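You operate a simulated robot arm through the tools that you are given. There is no shell and no other tool.

You run a simulated robot arm. Do the job below in one go: nothing can be reset, and whatever is moved stays where it is left.

Task
Back off the four nuts of the steam joint and scrap its ring.
Fine: they are only finger tight, the spanner stays put; each about half a turn or more, then the green ring into the red scrap tray.

The check looks at the end state, three seconds after you hand in, the way a careful person would. Anything else that was tipped, shoved, dropped, spilled or broken makes it a failure.

Robot
A 7-joint arm with a two-finger parallel gripper, fixed in place. Base frame: the origin is at the foot of the arm, x ahead of it, y to its left, z up; the work surface is at about z = 0.86. Lengths are in m, angles in degrees, forces in N, time in s.
With the tool pointing down near the work surface it reaches from about 0.4 to 0.9 m from the base axis. Its first joint turns from -143.0 to 143.0 degrees. Payload 3 kg.
Tool frame: the origin (TCP) lies between the finger pads and is the grasp point; the fingertips stand 0.03 m ahead of it; z points along the fingers, y is the line along which they close. Largest opening 0.094 m; finger width 0.028, thickness 0.01; the body of the gripper, 0.05 by 0.096 m, starts 0.055 m behind the TCP.
Orientation is that of the tool frame in the base frame, as a unit quaternion [w, x, y, z]. With the fingers straight down and closing along the base's y, the tool's x points along the base's -x, its y along +y and its z along -z.

Tools
- The arm moves only by the tool nudge_tool. Its argument "deltas" is a list of rows, each a list of 6 numbers: the shift along the base's x, y, z in m, then the turn, a rotation vector about the base's x, y, z in degrees. In form: [[x, y, z, ax, ay, az], ...]. A call has 1 to 20 rows; each row is the pose to reach, as a shift and turn from the pose commanded when the call began. "grip" is the opening, from 0 (shut) to 1 (fully open), set as the call begins (left out, the last holds). A row lasts 0.2 s, in which the tool goes at most 0.05 m and 8.6 degrees; a call with a longer step from one row to the next is refused whole, and so is a gripper value outside its range. Where a pose cannot be reached the arm comes as near as it can. A force on the tool above 50 N (or 10 N above the force at the start of the call, whichever is more), or a blocked arm, ends the call early, and 0.2 s more pass. Each finger travels about 0.072 m/s and halts on what it meets, pressing with about 34 N; the grip force reading is that of the motor and also rises with nothing between the fingers. The clock runs only during rows and for 0.2 s after the last one: add rows that repeat a pose to give the fingers time. The reply holds the time, the measured pose of the TCP, the force on the tool along the base axes, the opening and the grip force, in the units named above and with some noise, with the torque about the TCP (base axes, N m) and any sound that the robot's microphone picked up, and new pictures: "pictures" is both (left out), scene, wrist or none.
- Cameras (640 x 400 px; columns grow to the right, rows downward): "scene" is fixed at [0.0495, 0.4994, 1.6387]; the picture's right is [-0.77, -0.64, 0.00], its down [-0.38, 0.46, -0.80] and it looks along [0.52, -0.62, -0.60] (base axes); focal length 323 px, centre (320, 200). "wrist" rides on the gripper at [0.076, 0.014, -0.103] in the tool frame; the picture's right is [-0.18, 0.98, 0.00], its down [-0.75, -0.14, -0.64] and it looks along [-0.63, -0.12, 0.77] (tool axes); focal length 243 px, centre (320, 200). There is no depth. A picture from a camera that has moved, and an enlarged one, comes with that camera's place and axes in the base frame and with its lens.
- inspect(camera, box): a new picture of the part [left, top, right, bottom] of that camera's present view, enlarged. It takes no simulated time.
- hand_in(): hands the job in; it is judged then, once.

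Places have to be worked out from the pictures, the camera data and where the tool is seen. Open the gripper and draw the arm clear of the work before you hand the job in, unless the task says otherwise.

The tools are called after "Call:" as a command line: name --pt "numbers of a row" for each row, then --argument value for the rest, lists and objects as JSON in quotes. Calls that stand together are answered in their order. nudge_tool: Moves the arm, as the interface text tells. Its arguments: {"type":"object","properties":{"deltas":{"type":"array","items":{"type":"array","items":{"type":"number"}}},"grip":{"type":"number"},"pictures":{"type":"string","enum":["both","scene","wrist","none"]}},"required":["deltas"]} The other tools are called the same way: inspect (camera, box) takes an enlarged picture of a part of a camera's view; hand_in () hands the job in.

At the start:

```text
time: 0.0
tool_pos: [0.5304, 0.1439, 1.2165]
tool_rot: [0.0, 0.0, 1.0, 0.001]
contact_force: [-0.1, 0.2, -0.1]
moment: [-0.02, -0.01, 0.01]
finger_gap: 0.094
grip_force: 0.1
```

scene: 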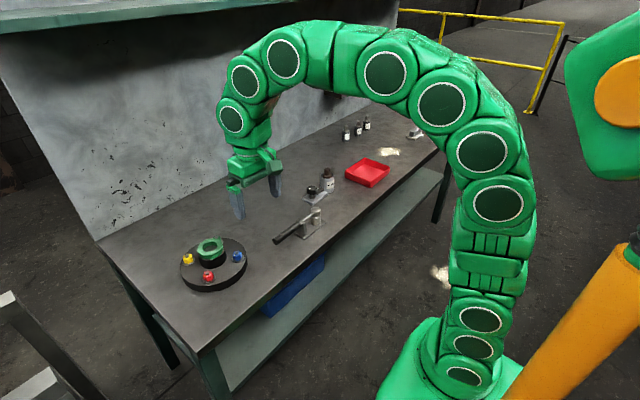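
wrist: 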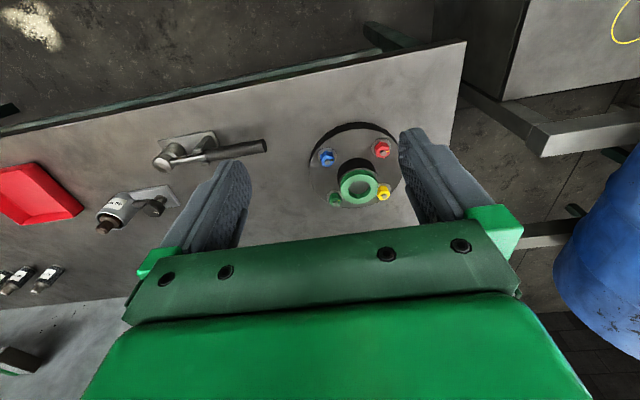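

I see a round flange with four coloured nuts (yellow, red, blue, green) and a green ring in the middle. There is also a red tray, a valve lever, and some bottles. I'll enlarge the views before moving.

Call:
inspect --camera "scene" --box '[160, 210, 280, 310]'

Call:
inspect --camera "wrist" --box '[280, 100, 440, 220]'

Call:
inspect --camera "scene" --box '[260, 100, 440, 250]'

```text
4.00 times, centred on (220, 260) of scene
camera zoom: at [0.0495, 0.4994, 1.6387], right [-0.77, -0.64, 0.0], down [-0.38, 0.46, -0.8], along [0.52, -0.62, -0.6], focal length 1291 px, centre (720, -40)
```

zoom: 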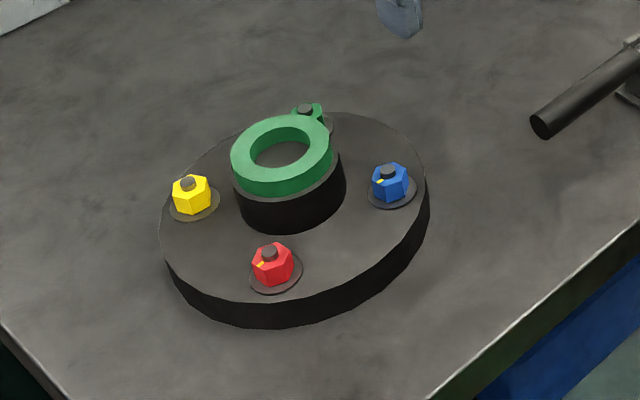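

```text
3.33 times, centred on (360, 160) of wrist
camera zoom: at [0.4548, 0.1569, 1.32], right [0.18, 0.98, 0.0], down [0.75, -0.14, 0.64], along [0.63, -0.12, -0.77], focal length 809 px, centre (187, 333)
```

zoom: 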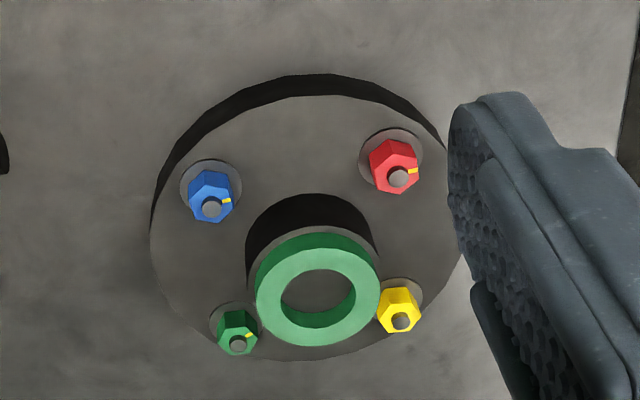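

```text
2.67 times, centred on (350, 175) of scene
camera zoom: at [0.0495, 0.4994, 1.6387], right [-0.77, -0.64, 0.0], down [-0.38, 0.46, -0.8], along [0.52, -0.62, -0.6], focal length 861 px, centre (240, 267)
```

zoom: 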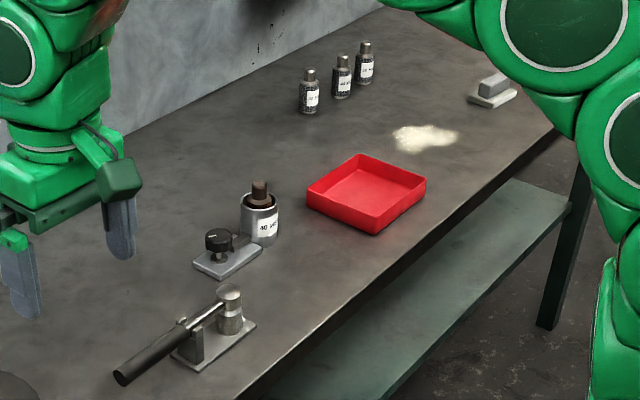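

The stud tips triangulate to about red (0.692, 0.230), blue (0.694, 0.125), green (0.796, 0.125) and yellow (0.795, 0.228), all near z≈0.92. The ring is at about (0.743, 0.178) with its top near z≈0.95, and the tray is near (0.69, -0.59). I'll move to a closer overview pose above the flange, well clear of everything.

Call:
nudge_tool --pt "0.02 0.005 -0.02 0 0 0" --pt "0.04 0.012 -0.05 0 0 0" --pt "0.06 0.02 -0.08 0 0 0" --pt "0.08 0.027 -0.11 0 0 0" --pt "0.1 0.034 -0.14 0 0 0" --pt "0.115 0.038 -0.165 0 0 0" --pt "0.13 0.041 -0.187 0 0 0" --pt "0.13 0.041 -0.187 0 0 0" --grip 1

```text
time: 1.8
tool_pos: [0.66, 0.1861, 1.0305]
tool_rot: [0.0, 0.0, 1.0, 0.0]
contact_force: [0.6, 0.4, -0.3]
moment: [-0.01, 0.02, -0.02]
finger_gap: 0.094
grip_force: 0.0
camera wrist: at [0.584, 0.1986, 1.134], right [0.18, 0.98, 0.0], down [0.75, -0.14, 0.64], along [0.63, -0.12, -0.77], focal length 243 px, centre (320, 200)
```

scene: 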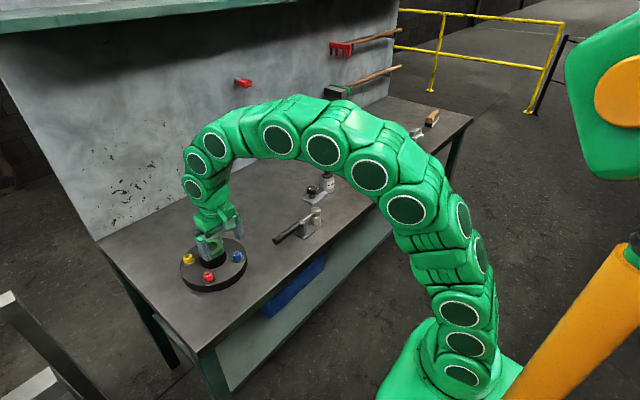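
wrist: 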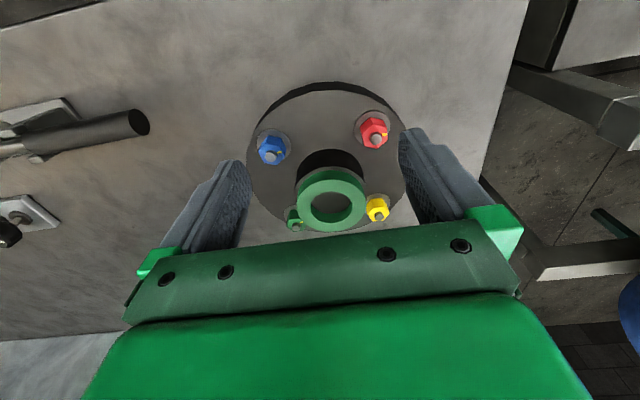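

I'll enlarge the wrist view to read the hex orientations and the index marks.

Call:
inspect --camera "wrist" --box '[240, 75, 416, 240]'

Call:
inspect --camera "wrist" --box '[340, 100, 404, 140]'

Call:
inspect --camera "wrist" --box '[280, 190, 400, 240]'

Call:
inspect --camera "wrist" --box '[240, 120, 304, 160]'

```text
2.42 times, centred on (328, 158) of wrist
camera zoom: at [0.584, 0.1986, 1.134], right [0.18, 0.98, 0.0], down [0.75, -0.14, 0.64], along [0.63, -0.12, -0.77], focal length 588 px, centre (301, 303)
```

zoom: 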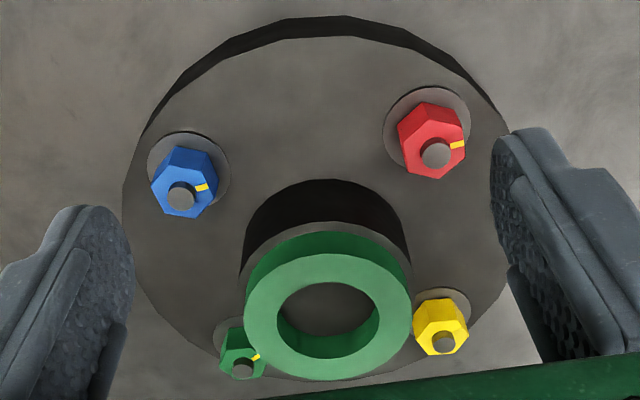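

```text
10.00 times, centred on (372, 120) of wrist
camera zoom: at [0.584, 0.1986, 1.134], right [0.18, 0.98, 0.0], down [0.75, -0.14, 0.64], along [0.63, -0.12, -0.77], focal length 2426 px, centre (-200, 1000)
```

zoom: 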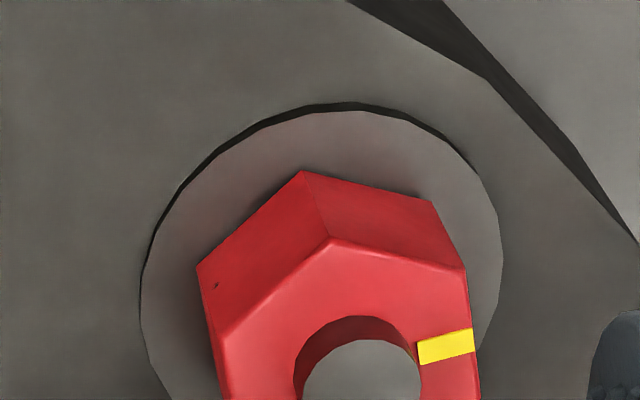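

```text
5.33 times, centred on (340, 215) of wrist
camera zoom: at [0.584, 0.1986, 1.134], right [0.18, 0.98, 0.0], down [0.75, -0.14, 0.64], along [0.63, -0.12, -0.77], focal length 1294 px, centre (213, 120)
```

zoom: 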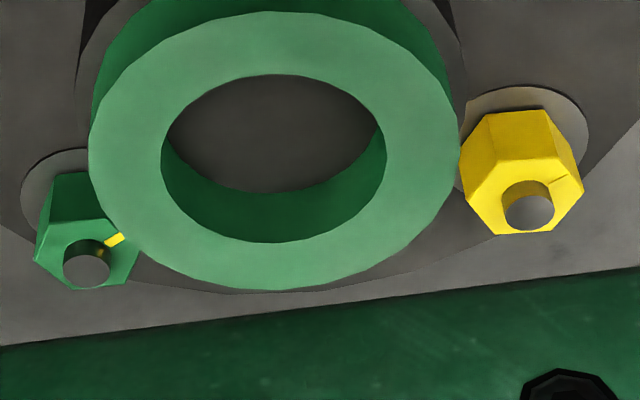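

```text
10.00 times, centred on (272, 140) of wrist
camera zoom: at [0.584, 0.1986, 1.134], right [0.18, 0.98, 0.0], down [0.75, -0.14, 0.64], along [0.63, -0.12, -0.77], focal length 2426 px, centre (800, 800)
```

zoom: 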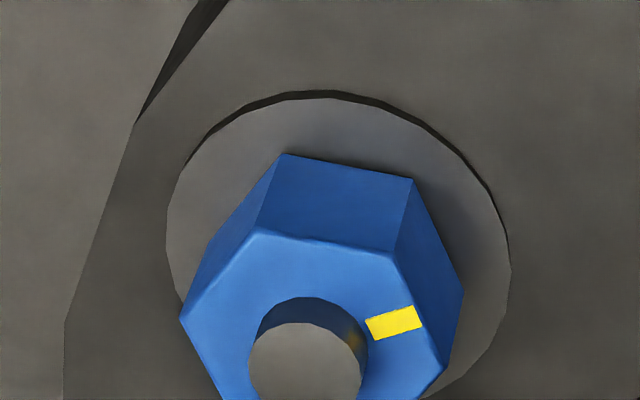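

The blue and red hexes have flat edges at about 6.5° from base x with their marks facing about +y. The yellow hex sits at about 25°. The nut tops are near z≈0.917 and their bases near 0.901. I'll start with red: go above it, turn the closing axis onto a flat pair (-53.5°) to leave room for a counter-clockwise turn, and narrow the gripper.

Call:
nudge_tool --pt "0.004 0.006 -0.003 0 0 -7" --pt "0.008 0.012 -0.006 0 0 -14" --pt "0.013 0.018 -0.01 0 0 -21" --pt "0.018 0.024 -0.014 0 0 -28" --pt "0.023 0.031 -0.018 0 0 -35" --pt "0.028 0.038 -0.022 0 0 -42" --pt "0.032 0.044 -0.026 0 0 -48" --pt "0.033 0.0445 -0.03 0 0 -53.5" --pt "0.033 0.0445 -0.03 0 0 -53.5" --grip 0.45

```text
time: 3.8
tool_pos: [0.6931, 0.2292, 1.0004]
tool_rot: [0.0, 0.45, 0.893, 0.0]
contact_force: [-0.2, -0.3, 0.1]
moment: [-0.01, 0.02, 0.01]
finger_gap: 0.0424
grip_force: 0.1
camera wrist: at [0.6601, 0.2986, 1.1025], right [0.9, 0.44, 0.0], down [0.33, -0.69, 0.64], along [0.28, -0.58, -0.77], focal length 243 px, centre (320, 200)
```

scene: 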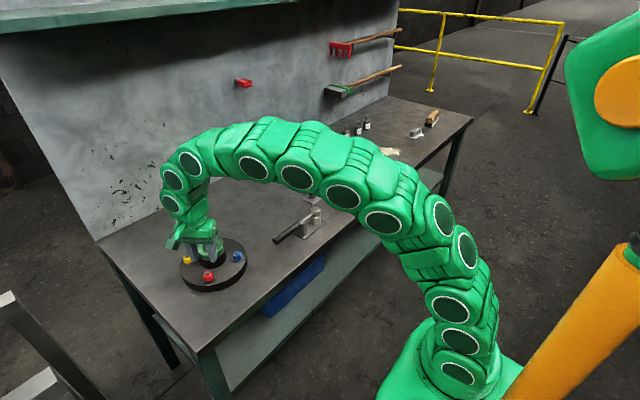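
wrist: 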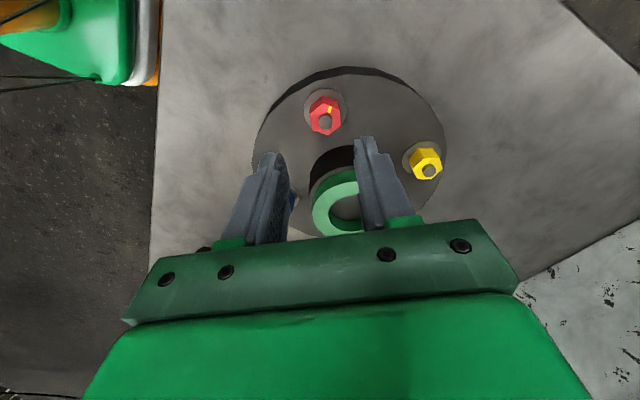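

Next I'll check the red nut's position and alignment from this view.

Call:
inspect --camera "wrist" --box '[276, 70, 372, 130]'

Call:
inspect --camera "wrist" --box '[390, 120, 470, 200]'

```text
6.67 times, centred on (324, 100) of wrist
camera zoom: at [0.6601, 0.2986, 1.1025], right [0.9, 0.44, 0.0], down [0.33, -0.69, 0.64], along [0.28, -0.58, -0.77], focal length 1618 px, centre (293, 867)
```

zoom: 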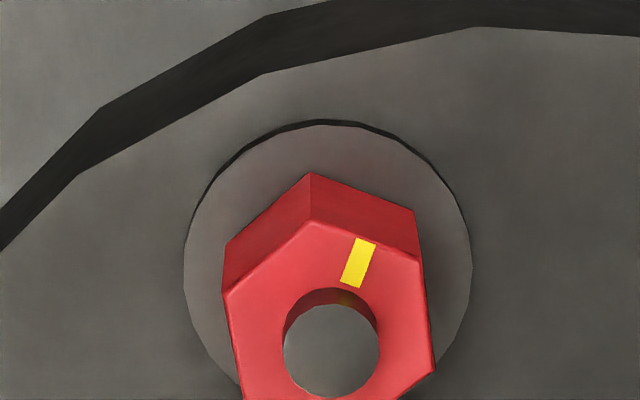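

```text
5.00 times, centred on (430, 160) of wrist
camera zoom: at [0.6601, 0.2986, 1.1025], right [0.9, 0.44, 0.0], down [0.33, -0.69, 0.64], along [0.28, -0.58, -0.77], focal length 1213 px, centre (-230, 400)
```

zoom: 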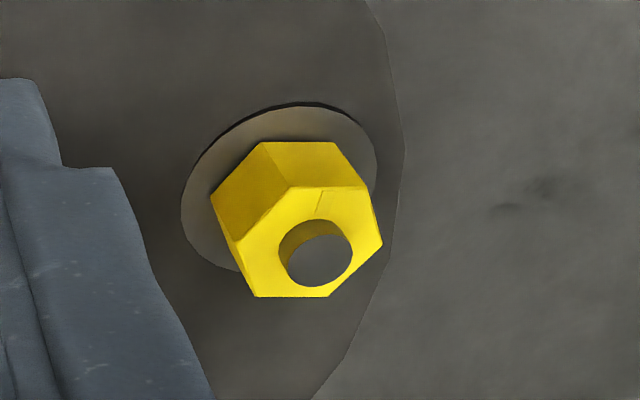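

The red nut's axis works out to about (0.6965, 0.233), with its flats matching the current closing direction. I'll shift by (+3.5, +3) mm and lower part way to look again.

Call:
nudge_tool --pt "0.0035 0.003 0 0 0 0" --pt "0.0035 0.003 -0.015 0 0 0" --pt "0.0035 0.003 -0.03 0 0 0" --pt "0.0035 0.003 -0.042 0 0 0" --pt "0.0035 0.003 -0.042 0 0 0" --grip 0.42 --pictures "both"

Call:
inspect --camera "wrist" --box '[240, 90, 400, 190]'

Call:
inspect --camera "scene" --box '[150, 190, 290, 300]'

```text
time: 5.0
tool_pos: [0.6971, 0.2316, 0.9565]
tool_rot: [0.0, 0.45, 0.893, 0.001]
contact_force: [0.1, 0.1, 0.2]
moment: [-0.03, 0.01, 0.0]
finger_gap: 0.0392
grip_force: 0.1
camera wrist: at [0.664, 0.2997, 1.0595], right [0.9, 0.44, 0.0], down [0.34, -0.69, 0.64], along [0.28, -0.58, -0.77], focal length 243 px, centre (320, 200)
```

scene: 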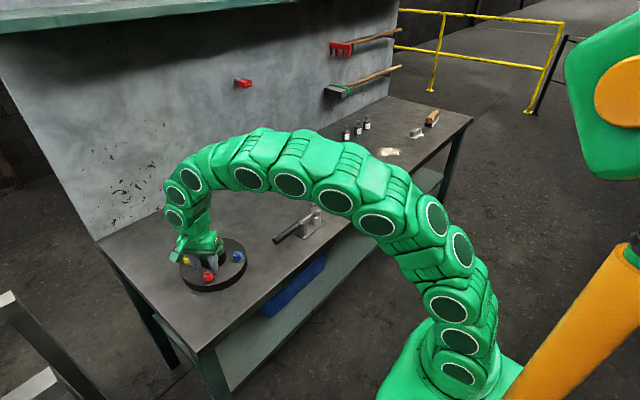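
wrist: 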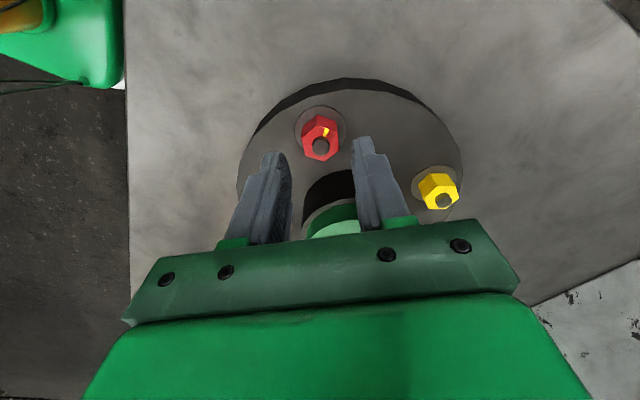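

```text
4.00 times, centred on (320, 140) of wrist
camera zoom: at [0.664, 0.2997, 1.0595], right [0.9, 0.44, 0.0], down [0.34, -0.69, 0.64], along [0.28, -0.58, -0.77], focal length 970 px, centre (320, 440)
```

zoom: 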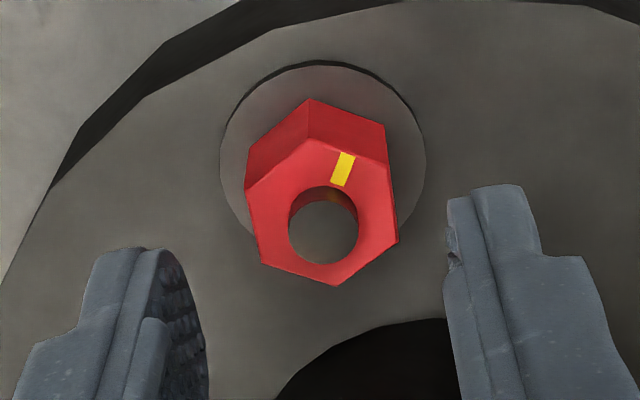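

```text
3.64 times, centred on (220, 245) of scene
camera zoom: at [0.0495, 0.4994, 1.6387], right [-0.77, -0.64, 0.0], down [-0.38, 0.46, -0.8], along [0.52, -0.62, -0.6], focal length 1174 px, centre (684, 36)
```

zoom: 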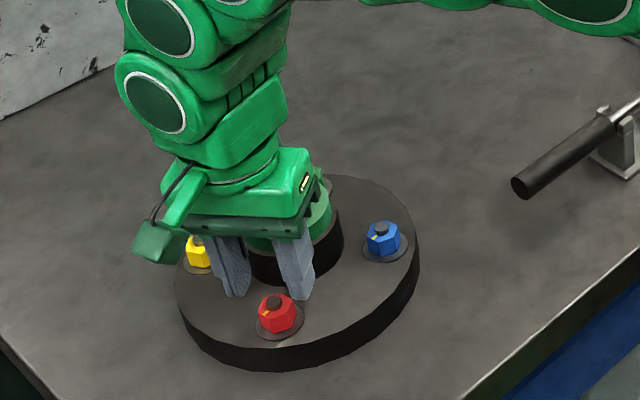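

The gripper is nearly centred, with a residual of 1–2 mm at most in y. I'll go lower with a small y correction and recheck where the tips sit against the nut.

Call:
nudge_tool --pt "-0.0003 0.001 -0.01 0 0 0" --pt "-0.0003 0.001 -0.02 0 0 0" --pt "-0.0003 0.001 -0.02 0 0 0" --grip 0.42 --pictures "wrist"

Call:
inspect --camera "wrist" --box '[240, 100, 400, 200]'

Call:
inspect --camera "scene" --box '[180, 225, 260, 300]'

```text
time: 5.8
tool_pos: [0.6954, 0.2316, 0.9367]
tool_rot: [0.0, 0.45, 0.893, 0.0]
contact_force: [0.3, 0.7, 0.0]
moment: [0.0, -0.01, 0.01]
finger_gap: 0.0394
grip_force: 0.0
camera wrist: at [0.6617, 0.301, 1.0398], right [0.9, 0.44, 0.0], down [0.34, -0.69, 0.64], along [0.28, -0.58, -0.77], focal length 243 px, centre (320, 200)
```

wrist: 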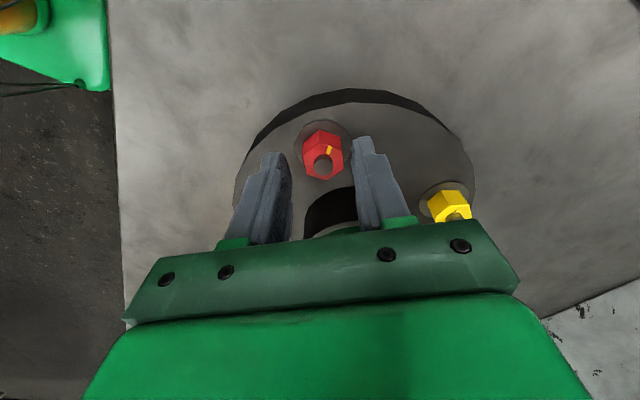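

```text
4.00 times, centred on (320, 150) of wrist
camera zoom: at [0.6617, 0.301, 1.0398], right [0.9, 0.44, 0.0], down [0.34, -0.69, 0.64], along [0.28, -0.58, -0.77], focal length 970 px, centre (320, 400)
```

zoom: 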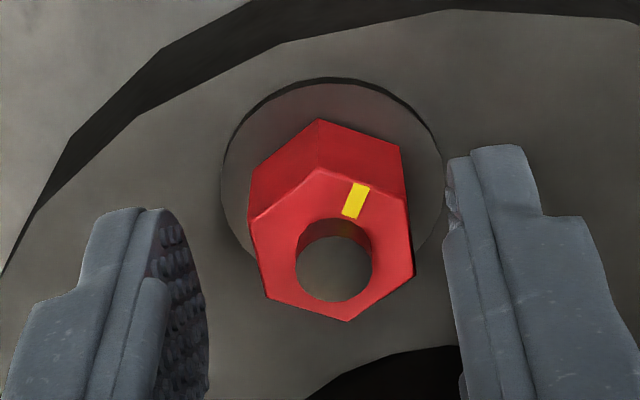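

```text
5.33 times, centred on (220, 262) of scene
camera zoom: at [0.0495, 0.4994, 1.6387], right [-0.77, -0.64, 0.0], down [-0.38, 0.46, -0.8], along [0.52, -0.62, -0.6], focal length 1721 px, centre (853, -133)
```

zoom: 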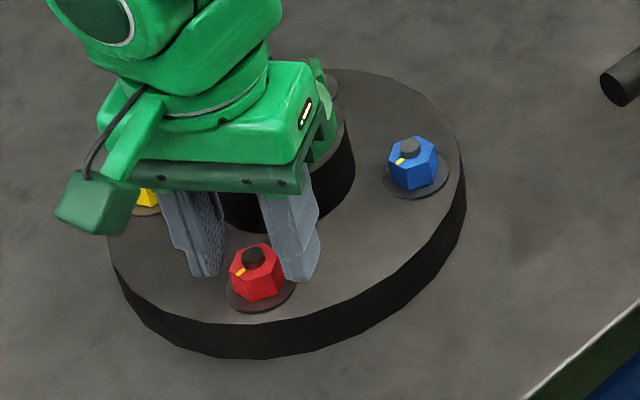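

The stud tip now fits z≈0.916 and the nut axis is about 2.2 mm to the picture's right of the tool axis, at roughly (0.6976, 0.2326). I'll correct that, lower a further 5 mm, then close on the nut.

Call:
nudge_tool --pt "0.002 0.001 -0.003 0 0 0" --pt "0.002 0.001 -0.0055 0 0 0" --pt "0.002 0.001 -0.0055 0 0 0" --pt "0.002 0.001 -0.0055 0 0 0" --grip 0.4 --pictures "wrist"

Call:
inspect --camera "wrist" --box '[240, 100, 400, 200]'

```text
time: 6.8
tool_pos: [0.6972, 0.2325, 0.9326]
tool_rot: [0.0, 0.45, 0.893, 0.0]
contact_force: [0.1, 0.2, -0.1]
moment: [-0.01, 0.0, 0.02]
finger_gap: 0.0376
grip_force: 0.0
camera wrist: at [0.6646, 0.302, 1.0354], right [0.9, 0.44, 0.0], down [0.34, -0.69, 0.64], along [0.28, -0.58, -0.77], focal length 243 px, centre (320, 200)
```

wrist: 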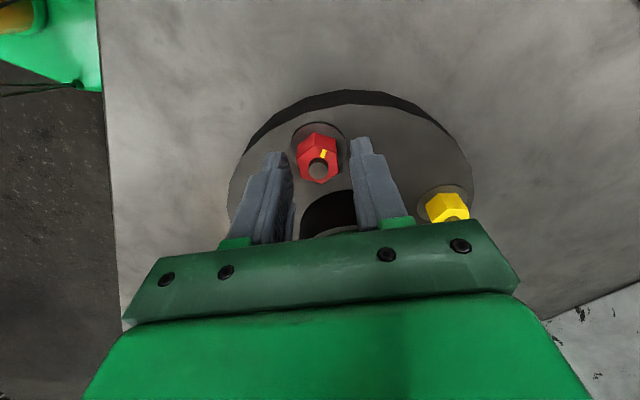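

```text
4.00 times, centred on (320, 150) of wrist
camera zoom: at [0.6646, 0.302, 1.0354], right [0.9, 0.44, 0.0], down [0.34, -0.69, 0.64], along [0.28, -0.58, -0.77], focal length 970 px, centre (320, 400)
```

zoom: 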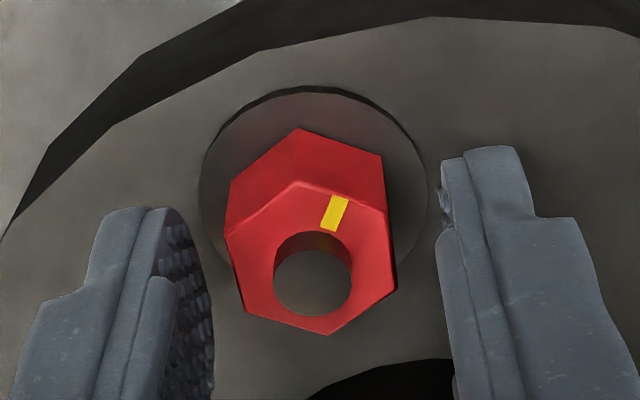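

The nut is now about 1.2 mm to the left of the tool axis, so I'll make that small correction while closing the fingers on the flats.

Call:
nudge_tool --pt "-0.001 -0.0004 -0.0007 0 0 0" --pt "-0.001 -0.0004 -0.0007 0 0 0" --pt "-0.001 -0.0004 -0.0007 0 0 0" --pt "-0.001 -0.0004 -0.0007 0 0 0" --grip 0 --pictures "wrist"

Call:
inspect --camera "wrist" --box '[240, 100, 400, 200]'

```text
time: 7.8
tool_pos: [0.6979, 0.2311, 0.9325]
tool_rot: [0.0, 0.45, 0.893, -0.001]
contact_force: [-6.3, -12.3, 5.9]
moment: [-0.33, 0.07, 0.0]
finger_gap: 0.0235
grip_force: 45.0
camera wrist: at [0.6639, 0.3015, 1.0349], right [0.9, 0.44, 0.0], down [0.34, -0.69, 0.64], along [0.28, -0.58, -0.77], focal length 243 px, centre (320, 200)
```

wrist: 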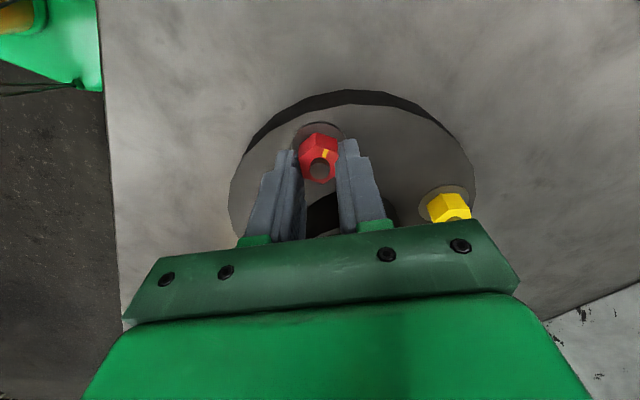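

```text
4.00 times, centred on (320, 150) of wrist
camera zoom: at [0.6639, 0.3015, 1.0349], right [0.9, 0.44, 0.0], down [0.34, -0.69, 0.64], along [0.28, -0.58, -0.77], focal length 970 px, centre (320, 400)
```

zoom: 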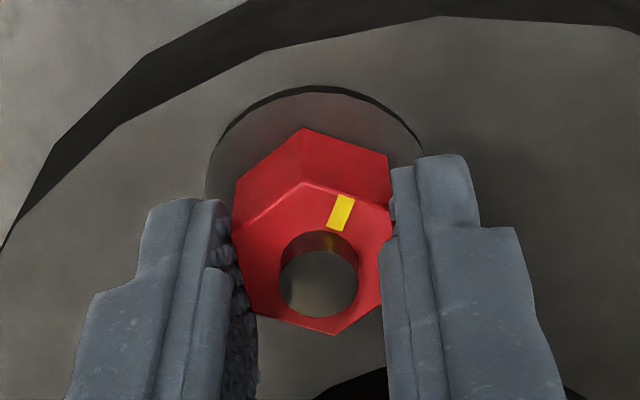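

The fingers grip the flats with a 23.5 mm gap. There is a small side load (-6, -12 N), so I'll ease the command slightly toward -y and turn the first 24° counter-clockwise as a check on torque.

Call:
nudge_tool --pt "-0.0003 -0.0007 0 0 0 0" --pt "-0.0003 -0.0007 0 0 0 8" --pt "-0.0003 -0.0007 0 0 0 16" --pt "-0.0003 -0.0007 0 0 0 24" --pt "-0.0003 -0.0007 0 0 0 24" --grip 0 --pictures "wrist"

Call:
inspect --camera "wrist" --box '[240, 100, 400, 200]'

Call:
inspect --camera "scene" --box '[180, 225, 260, 300]'

```text
time: 9.0
tool_pos: [0.6971, 0.232, 0.9317]
tool_rot: [0.0, 0.253, 0.967, 0.0]
contact_force: [-8.4, -8.1, 9.3]
moment: [-0.39, -0.11, 0.02]
finger_gap: 0.0233
grip_force: 45.0
camera wrist: at [0.6385, 0.2818, 1.0349], right [0.64, 0.77, 0.0], down [0.59, -0.49, 0.64], along [0.49, -0.41, -0.77], focal length 243 px, centre (320, 200)
```

wrist: 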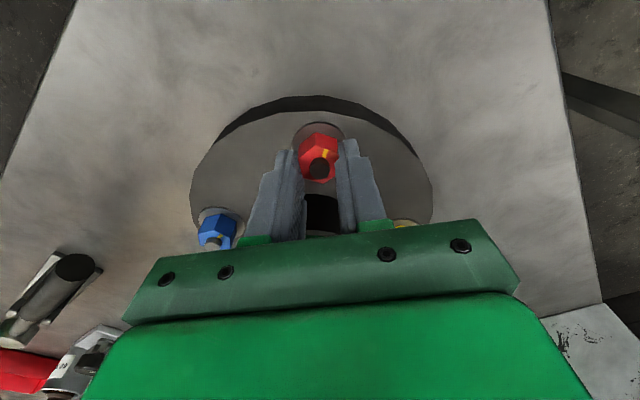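

```text
4.00 times, centred on (320, 150) of wrist
camera zoom: at [0.6385, 0.2818, 1.0349], right [0.64, 0.77, 0.0], down [0.59, -0.49, 0.64], along [0.49, -0.41, -0.77], focal length 970 px, centre (320, 400)
```

zoom: 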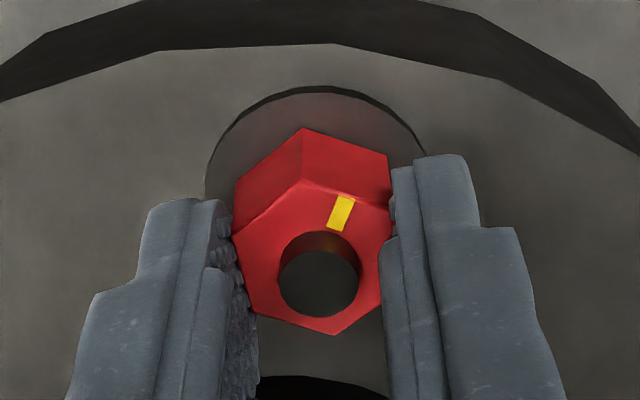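

```text
5.33 times, centred on (220, 262) of scene
camera zoom: at [0.0495, 0.4994, 1.6387], right [-0.77, -0.64, 0.0], down [-0.38, 0.46, -0.8], along [0.52, -0.62, -0.6], focal length 1721 px, centre (853, -133)
```

zoom: 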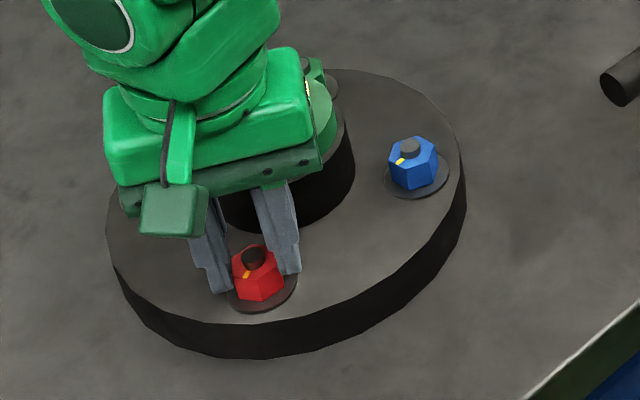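

The nut turns with the fingers: the mark stays fixed relative to them and the torque is almost nil. The force along z is rising slightly as the nut climbs. I'll continue 96° more while easing the command sideways and upward.

Call:
nudge_tool --pt "-0.0004 -0.0004 0.0005 0 0 8" --pt "-0.0004 -0.0004 0.0006 0 0 16" --pt "-0.0004 -0.0004 0.0006 0 0 24" --pt "-0.0004 -0.0004 0.0007 0 0 32" --pt "-0.0004 -0.0004 0.0007 0 0 40" --pt "-0.0004 -0.0004 0.0008 0 0 48" --pt "-0.0004 -0.0004 0.0008 0 0 56" --pt "-0.0004 -0.0004 0.0009 0 0 64" --pt "-0.0004 -0.0004 0.0009 0 0 72" --pt "-0.0004 -0.0004 0.001 0 0 80" --pt "-0.0004 -0.0004 0.001 0 0 88" --pt "-0.0004 -0.0004 0.0011 0 0 96" --pt "-0.0004 -0.0004 0.0011 0 0 96" --grip 0 --pictures "both"

Call:
inspect --camera "wrist" --box '[240, 100, 400, 200]'

```text
time: 11.8
tool_pos: [0.6964, 0.2315, 0.9329]
tool_rot: [0.0, -0.549, 0.836, 0.0]
contact_force: [20.4, 24.5, -0.1]
moment: [0.83, -0.59, -0.02]
finger_gap: 0.0234
grip_force: 45.2
camera wrist: at [0.6536, 0.1674, 1.0358], right [-0.83, 0.56, 0.0], down [0.43, 0.64, 0.64], along [0.36, 0.53, -0.77], focal length 243 px, centre (320, 200)
```

scene: 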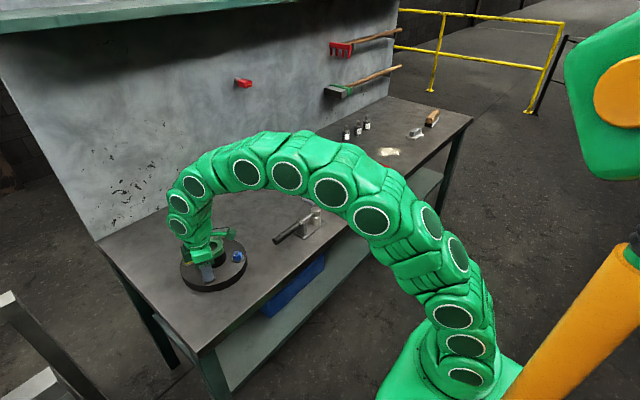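
wrist: 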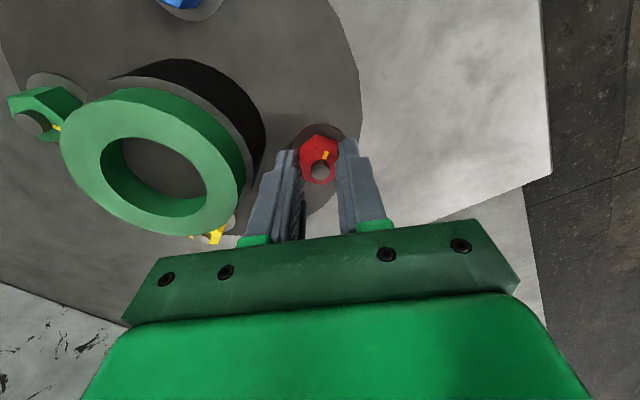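

```text
4.00 times, centred on (320, 150) of wrist
camera zoom: at [0.6536, 0.1674, 1.0358], right [-0.83, 0.56, 0.0], down [0.43, 0.64, 0.64], along [0.36, 0.53, -0.77], focal length 970 px, centre (320, 400)
```

zoom: 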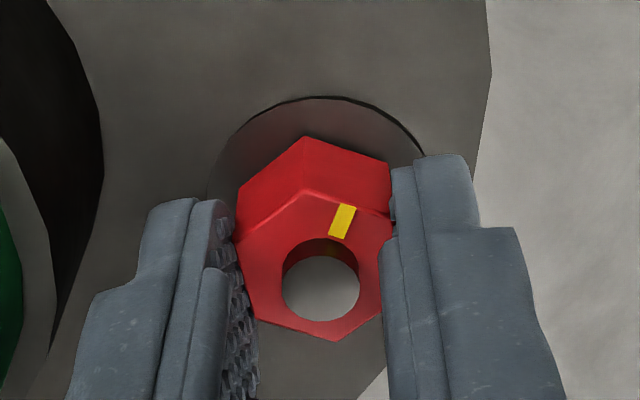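

I've now turned 120° in total and the nut follows. The side load has grown to (20, 24) N, so I'll shift the command toward +x/+y and continue 76° more to pass half a turn.

Call:
nudge_tool --pt "0.0007 0.0008 0 0 0 0" --pt "0.0007 0.0008 0.0001 0 0 8" --pt "0.0007 0.0008 0.0001 0 0 16" --pt "0.0007 0.0008 0.0002 0 0 24" --pt "0.0007 0.0008 0.0002 0 0 32" --pt "0.0007 0.0008 0.0003 0 0 40" --pt "0.0007 0.0008 0.0003 0 0 48" --pt "0.0007 0.0008 0.0004 0 0 56" --pt "0.0007 0.0008 0.0004 0 0 64" --pt "0.0007 0.0008 0.0005 0 0 72" --pt "0.0007 0.0008 0.0005 0 0 80" --pt "0.0007 0.0008 0.0005 0 0 80" --grip 0 --pictures "both"

Call:
inspect --camera "wrist" --box '[240, 100, 400, 200]'

```text
time: 14.4
tool_pos: [0.697, 0.2333, 0.9328]
tool_rot: [0.001, 0.958, -0.287, -0.001]
contact_force: [-28.3, -29.9, 0.4]
moment: [-0.81, 0.63, 0.06]
finger_gap: 0.0234
grip_force: 45.5
camera wrist: at [0.754, 0.1782, 1.036], right [-0.69, -0.72, 0.0], down [-0.55, 0.53, 0.64], along [-0.46, 0.45, -0.77], focal length 243 px, centre (320, 200)
```

scene: 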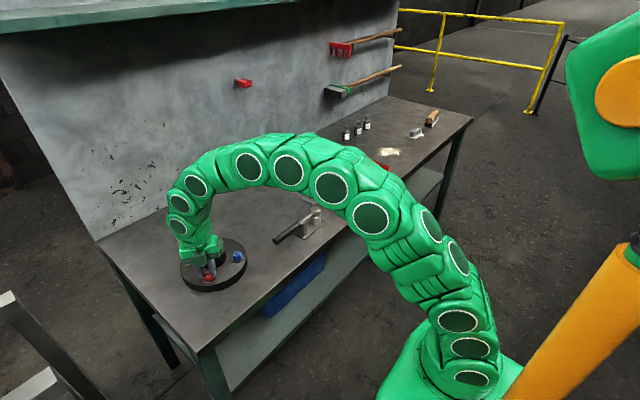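
wrist: 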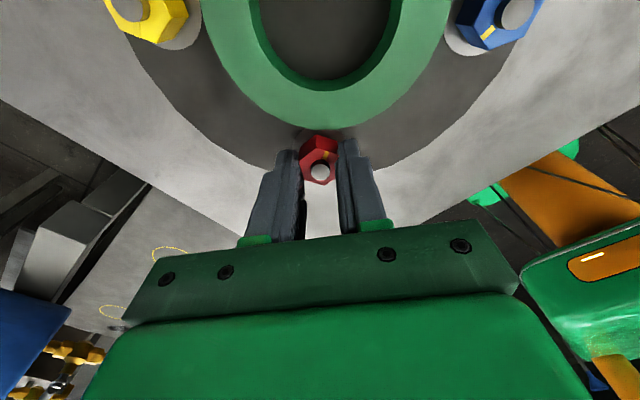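

```text
4.00 times, centred on (320, 150) of wrist
camera zoom: at [0.754, 0.1782, 1.036], right [-0.69, -0.72, 0.0], down [-0.55, 0.53, 0.64], along [-0.46, 0.45, -0.77], focal length 970 px, centre (320, 400)
```

zoom: 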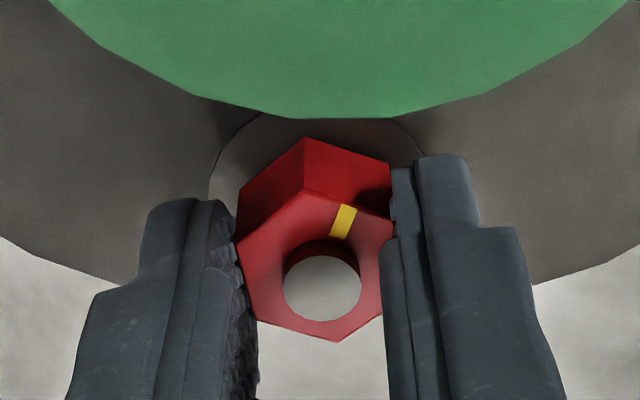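

Red has now turned a full 200° and is still seated squarely in the fingers. I'll ease the side load, open modestly, then lift straight up and check.

Call:
nudge_tool --pt "-0.0006 -0.0006 0 0 0 0" --pt "-0.0006 -0.0006 0 0 0 0" --pt "-0.0006 -0.0006 0.0 0 0 0" --pt "-0.0006 -0.0006 0.015 0 0 0" --pt "-0.0006 -0.0006 0.04 0 0 0" --pt "-0.0006 -0.0006 0.07 0 0 0" --pt "-0.0006 -0.0006 0.07 0 0 0" --grip 0.4 --pictures "both"

Call:
inspect --camera "scene" --box '[170, 220, 260, 300]'

```text
time: 16.0
tool_pos: [0.6958, 0.2347, 1.0027]
tool_rot: [0.0, 0.957, -0.289, 0.0]
contact_force: [0.2, 0.1, 0.5]
moment: [0.03, -0.02, 0.01]
finger_gap: 0.0375
grip_force: 0.0
camera wrist: at [0.7521, 0.1786, 1.1066], right [-0.7, -0.72, 0.0], down [-0.55, 0.53, 0.64], along [-0.46, 0.45, -0.77], focal length 243 px, centre (320, 200)
```

scene: 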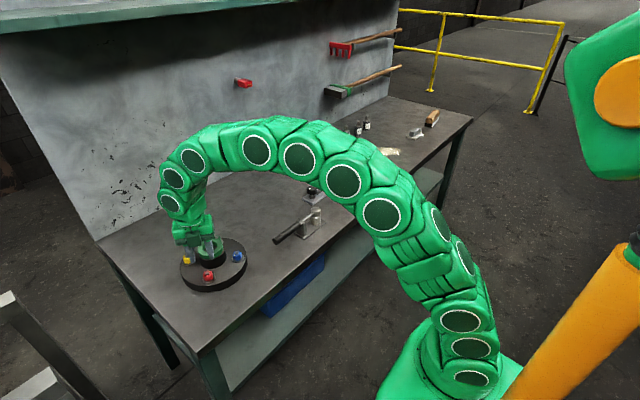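
wrist: 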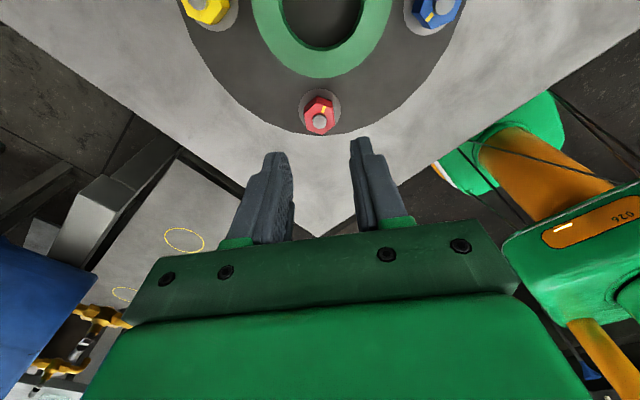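

```text
5.00 times, centred on (215, 260) of scene
camera zoom: at [0.0495, 0.4994, 1.6387], right [-0.77, -0.64, 0.0], down [-0.38, 0.46, -0.8], along [0.52, -0.62, -0.6], focal length 1614 px, centre (845, -100)
```

zoom: 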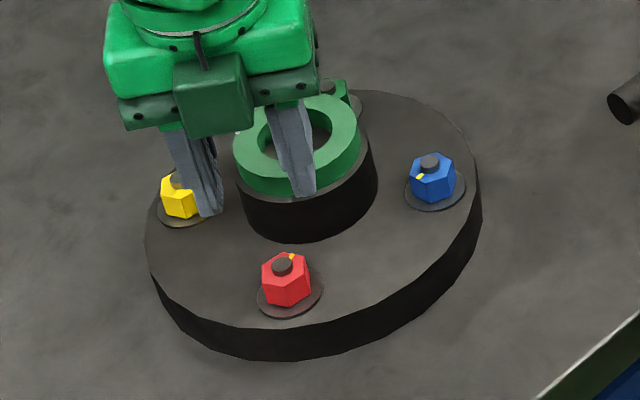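

Red's mark has clearly moved round and the nut is still seated on its washer. Next I'll travel to above blue (≈0.697, 0.127) while winding the wrist back for the next stroke.

Call:
nudge_tool --pt "0.0 -0.006 0 0 0 -8.4" --pt "0.0 -0.012 0 0 0 -16.8" --pt "0.0 -0.018 0 0 0 -25.2" --pt "0.0 -0.024 0 0 0 -33.6" --pt "0.0 -0.03 0 0 0 -42" --pt "0.0 -0.036 0 0 0 -50.4" --pt "0.0 -0.042 0 0 0 -58.8" --pt "0.0 -0.048 0 0 0 -67.2" --pt "0.0 -0.054 0 0 0 -75.6" --pt "0.0 -0.06 0 0 0 -84" --pt "0.0 -0.066 0 0 0 -92.4" --pt "0.0 -0.072 0 0 0 -100.8" --pt "0.0005 -0.078 0 0 0 -109.2" --pt "0.0005 -0.084 0 0 0 -117.6" --pt "0.0005 -0.09 0 0 0 -126" --pt "0.0005 -0.094 0 0 0 -134.4" --pt "0.0005 -0.098 0 0 0 -142.8" --pt "0.0005 -0.102 0 0 0 -151.2" --pt "0.0005 -0.1056 0 0 0 -159.6" --pt "0.0005 -0.1056 0 0 0 -168" --grip 0.4 --pictures "none"

Call:
nudge_tool --pt "0 0 0 0 0 -8" --pt "0 0 0 0 0 -16" --pt "0 0 0 0 0 -24" --pt "0 0 0 0 0 -32" --pt "0 0 0 0 0 -32" --grip 0.4 --pictures "both"

Call:
inspect --camera "wrist" --box '[272, 80, 368, 140]'

```text
time: 20.2
tool_pos: [0.6966, 0.1276, 1.0042]
tool_rot: [0.0, 0.186, 0.982, 0.0]
contact_force: [-0.1, -0.3, -0.7]
moment: [-0.02, 0.0, -0.02]
finger_gap: 0.0375
grip_force: 0.1
```

```text
time: 21.4
tool_pos: [0.6976, 0.1275, 1.0043]
tool_rot: [-0.001, 0.45, 0.893, 0.0]
contact_force: [0.2, -0.1, 0.8]
moment: [0.01, 0.01, 0.01]
finger_gap: 0.0375
grip_force: 0.1
camera wrist: at [0.6646, 0.1965, 1.1071], right [0.9, 0.44, 0.0], down [0.33, -0.69, 0.64], along [0.28, -0.58, -0.77], focal length 243 px, centre (320, 200)
```

scene: 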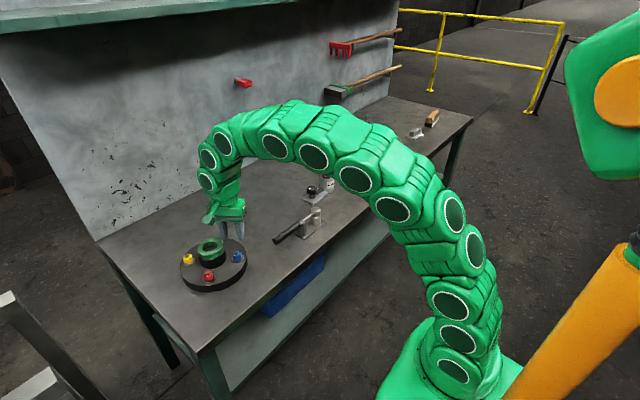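
wrist: 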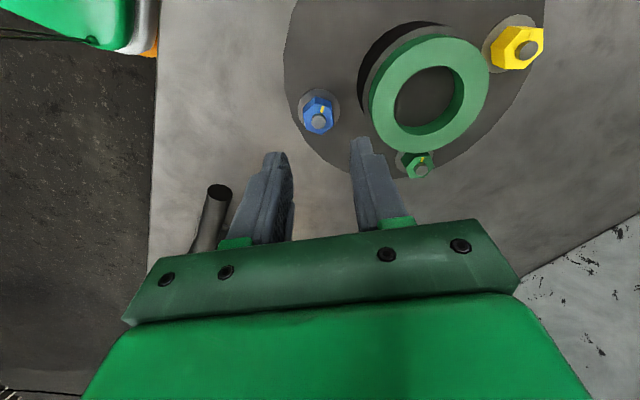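

```text
6.67 times, centred on (320, 110) of wrist
camera zoom: at [0.6646, 0.1965, 1.1071], right [0.9, 0.44, 0.0], down [0.33, -0.69, 0.64], along [0.28, -0.58, -0.77], focal length 1618 px, centre (320, 800)
```

zoom: 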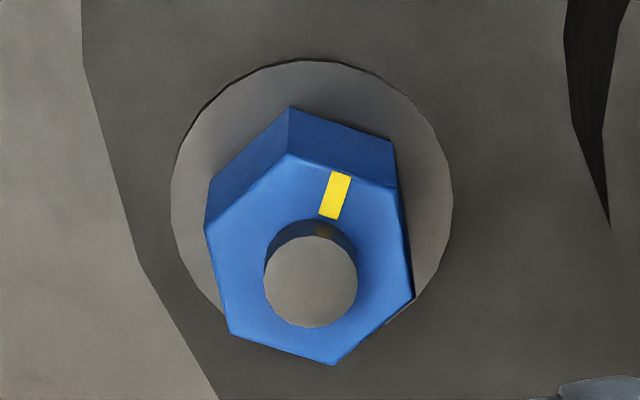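

Blue's axis is within about 1 mm of the tool. At this angle one finger would face the hub closely, so I'll use the next flat pair (another -60°), which keeps both fingers clear of it.

Call:
nudge_tool --pt "-0.001 -0.0003 0 0 0 -8" --pt "-0.001 -0.0003 0 0 0 -16" --pt "-0.001 -0.0003 0 0 0 -24" --pt "-0.001 -0.0003 0 0 0 -32" --pt "-0.001 -0.0003 0 0 0 -40" --pt "-0.001 -0.0003 0 0 0 -48" --pt "-0.001 -0.0003 0 0 0 -55" --pt "-0.001 -0.0003 0 0 0 -59.5" --pt "-0.001 -0.0003 0 0 0 -59.5" --grip 0.4 --pictures "both"

Call:
inspect --camera "wrist" --box '[272, 80, 368, 140]'

```text
time: 23.4
tool_pos: [0.6965, 0.1268, 1.0025]
tool_rot: [0.0, 0.834, 0.552, 0.0]
contact_force: [0.6, -0.1, -0.9]
moment: [0.01, 0.0, 0.0]
finger_gap: 0.0374
grip_force: 0.0
camera wrist: at [0.74, 0.1904, 1.1059], right [0.83, -0.55, 0.0], down [-0.42, -0.64, 0.64], along [-0.36, -0.53, -0.77], focal length 243 px, centre (320, 200)
```

scene: 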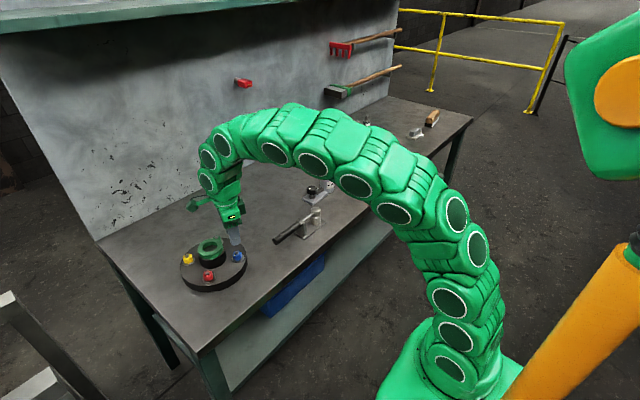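
wrist: 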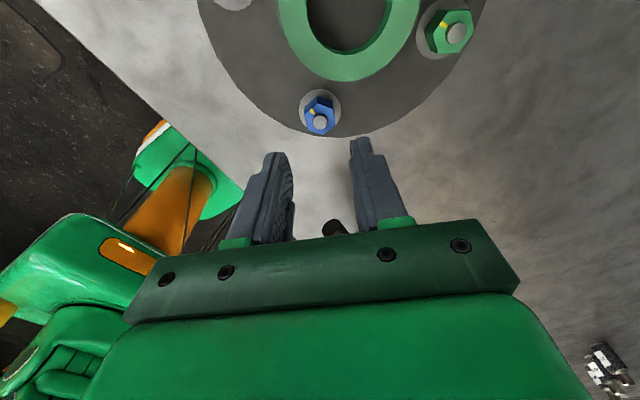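

```text
6.67 times, centred on (320, 110) of wrist
camera zoom: at [0.74, 0.1904, 1.1059], right [0.83, -0.55, 0.0], down [-0.42, -0.64, 0.64], along [-0.36, -0.53, -0.77], focal length 1618 px, centre (320, 800)
```

zoom: 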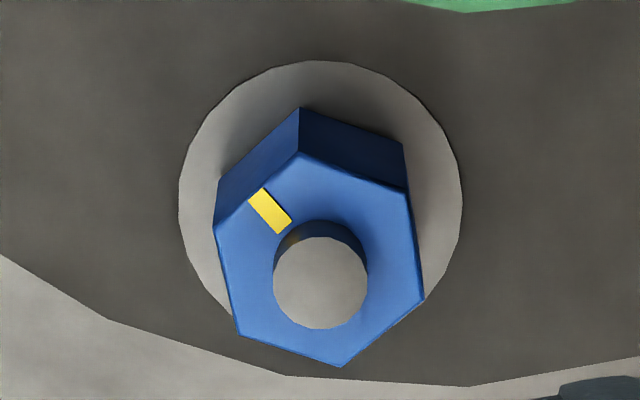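

Blue's stud is centred exactly between the fingers and the flats line up. I'll descend to gripping height and check before closing.

Call:
nudge_tool --pt "0.0002 0.0003 -0.015 0 0 0" --pt "0.0002 0.0003 -0.03 0 0 0" --pt "0.0002 0.0003 -0.045 0 0 0" --pt "0.0002 0.0003 -0.058 0 0 0" --pt "0.0002 0.0003 -0.066 0 0 0" --pt "0.0002 0.0003 -0.0712 0 0 0" --pt "0.0002 0.0003 -0.0712 0 0 0" --pt "0.0002 0.0003 -0.0712 0 0 0" --grip 0.39 --pictures "wrist"

Call:
inspect --camera "wrist" --box '[240, 100, 400, 200]'

Call:
inspect --camera "scene" --box '[180, 220, 260, 290]'

```text
time: 25.2
tool_pos: [0.698, 0.1262, 0.9337]
tool_rot: [0.0, 0.834, 0.552, 0.0]
contact_force: [0.1, -0.1, -0.1]
moment: [-0.05, -0.02, 0.01]
finger_gap: 0.0369
grip_force: 0.0
camera wrist: at [0.7409, 0.1897, 1.0369], right [0.83, -0.55, 0.0], down [-0.42, -0.64, 0.64], along [-0.36, -0.54, -0.77], focal length 243 px, centre (320, 200)
```

wrist: 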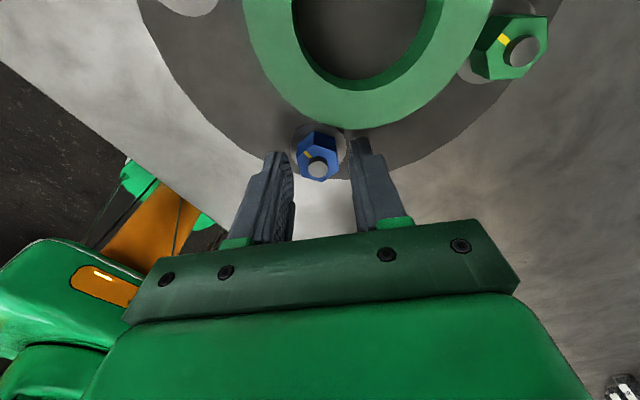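

```text
4.00 times, centred on (320, 150) of wrist
camera zoom: at [0.7409, 0.1897, 1.0369], right [0.83, -0.55, 0.0], down [-0.42, -0.64, 0.64], along [-0.36, -0.54, -0.77], focal length 970 px, centre (320, 400)
```

zoom: 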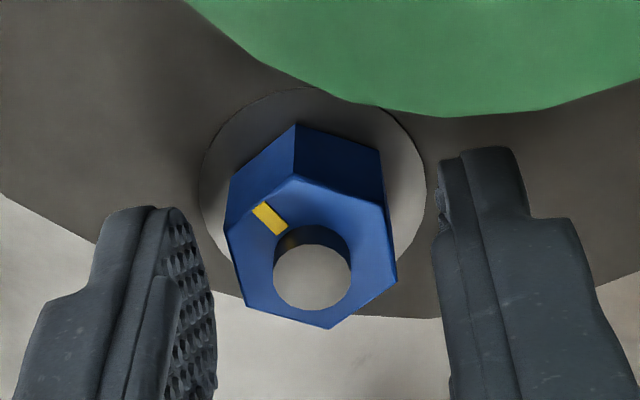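

```text
5.71 times, centred on (220, 255) of scene
camera zoom: at [0.0495, 0.4994, 1.6387], right [-0.77, -0.64, 0.0], down [-0.38, 0.46, -0.8], along [0.52, -0.62, -0.6], focal length 1844 px, centre (891, -114)
```

zoom: 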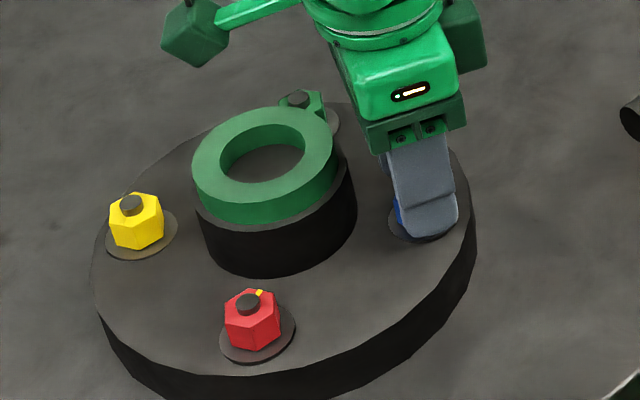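

After descending the tool is about 1.2 mm to the right of the blue nut. I'll correct that, lower 2 mm more, and close.

Call:
nudge_tool --pt "-0.001 0.0007 -0.0018 0 0 0" --pt "-0.001 0.0007 -0.0018 0 0 0" --pt "-0.001 0.0007 -0.0018 0 0 0" --pt "-0.001 0.0007 -0.0018 0 0 0" --grip 0 --pictures "wrist"

Call:
inspect --camera "wrist" --box '[240, 100, 400, 200]'

```text
time: 26.2
tool_pos: [0.6956, 0.1253, 0.9321]
tool_rot: [0.0, 0.834, 0.552, 0.002]
contact_force: [2.3, -2.5, 27.5]
moment: [-0.12, -0.06, 0.01]
finger_gap: 0.0234
grip_force: 45.0
camera wrist: at [0.7396, 0.1901, 1.0353], right [0.83, -0.55, 0.0], down [-0.43, -0.64, 0.64], along [-0.35, -0.53, -0.77], focal length 243 px, centre (320, 200)
```

wrist: 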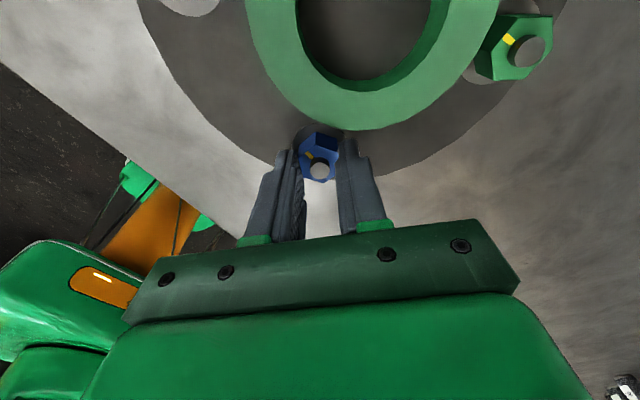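

```text
4.00 times, centred on (320, 150) of wrist
camera zoom: at [0.7396, 0.1901, 1.0353], right [0.83, -0.55, 0.0], down [-0.43, -0.64, 0.64], along [-0.35, -0.53, -0.77], focal length 970 px, centre (320, 400)
```

zoom: 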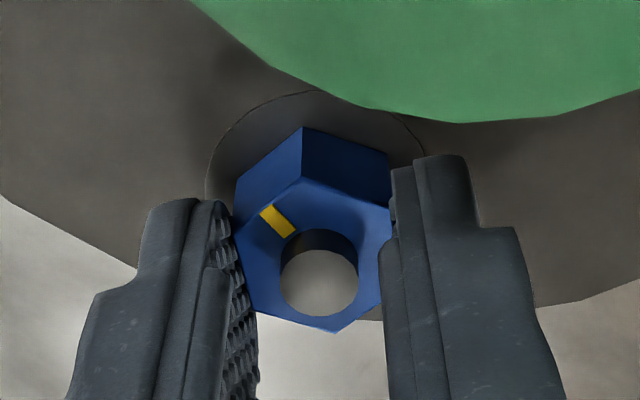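

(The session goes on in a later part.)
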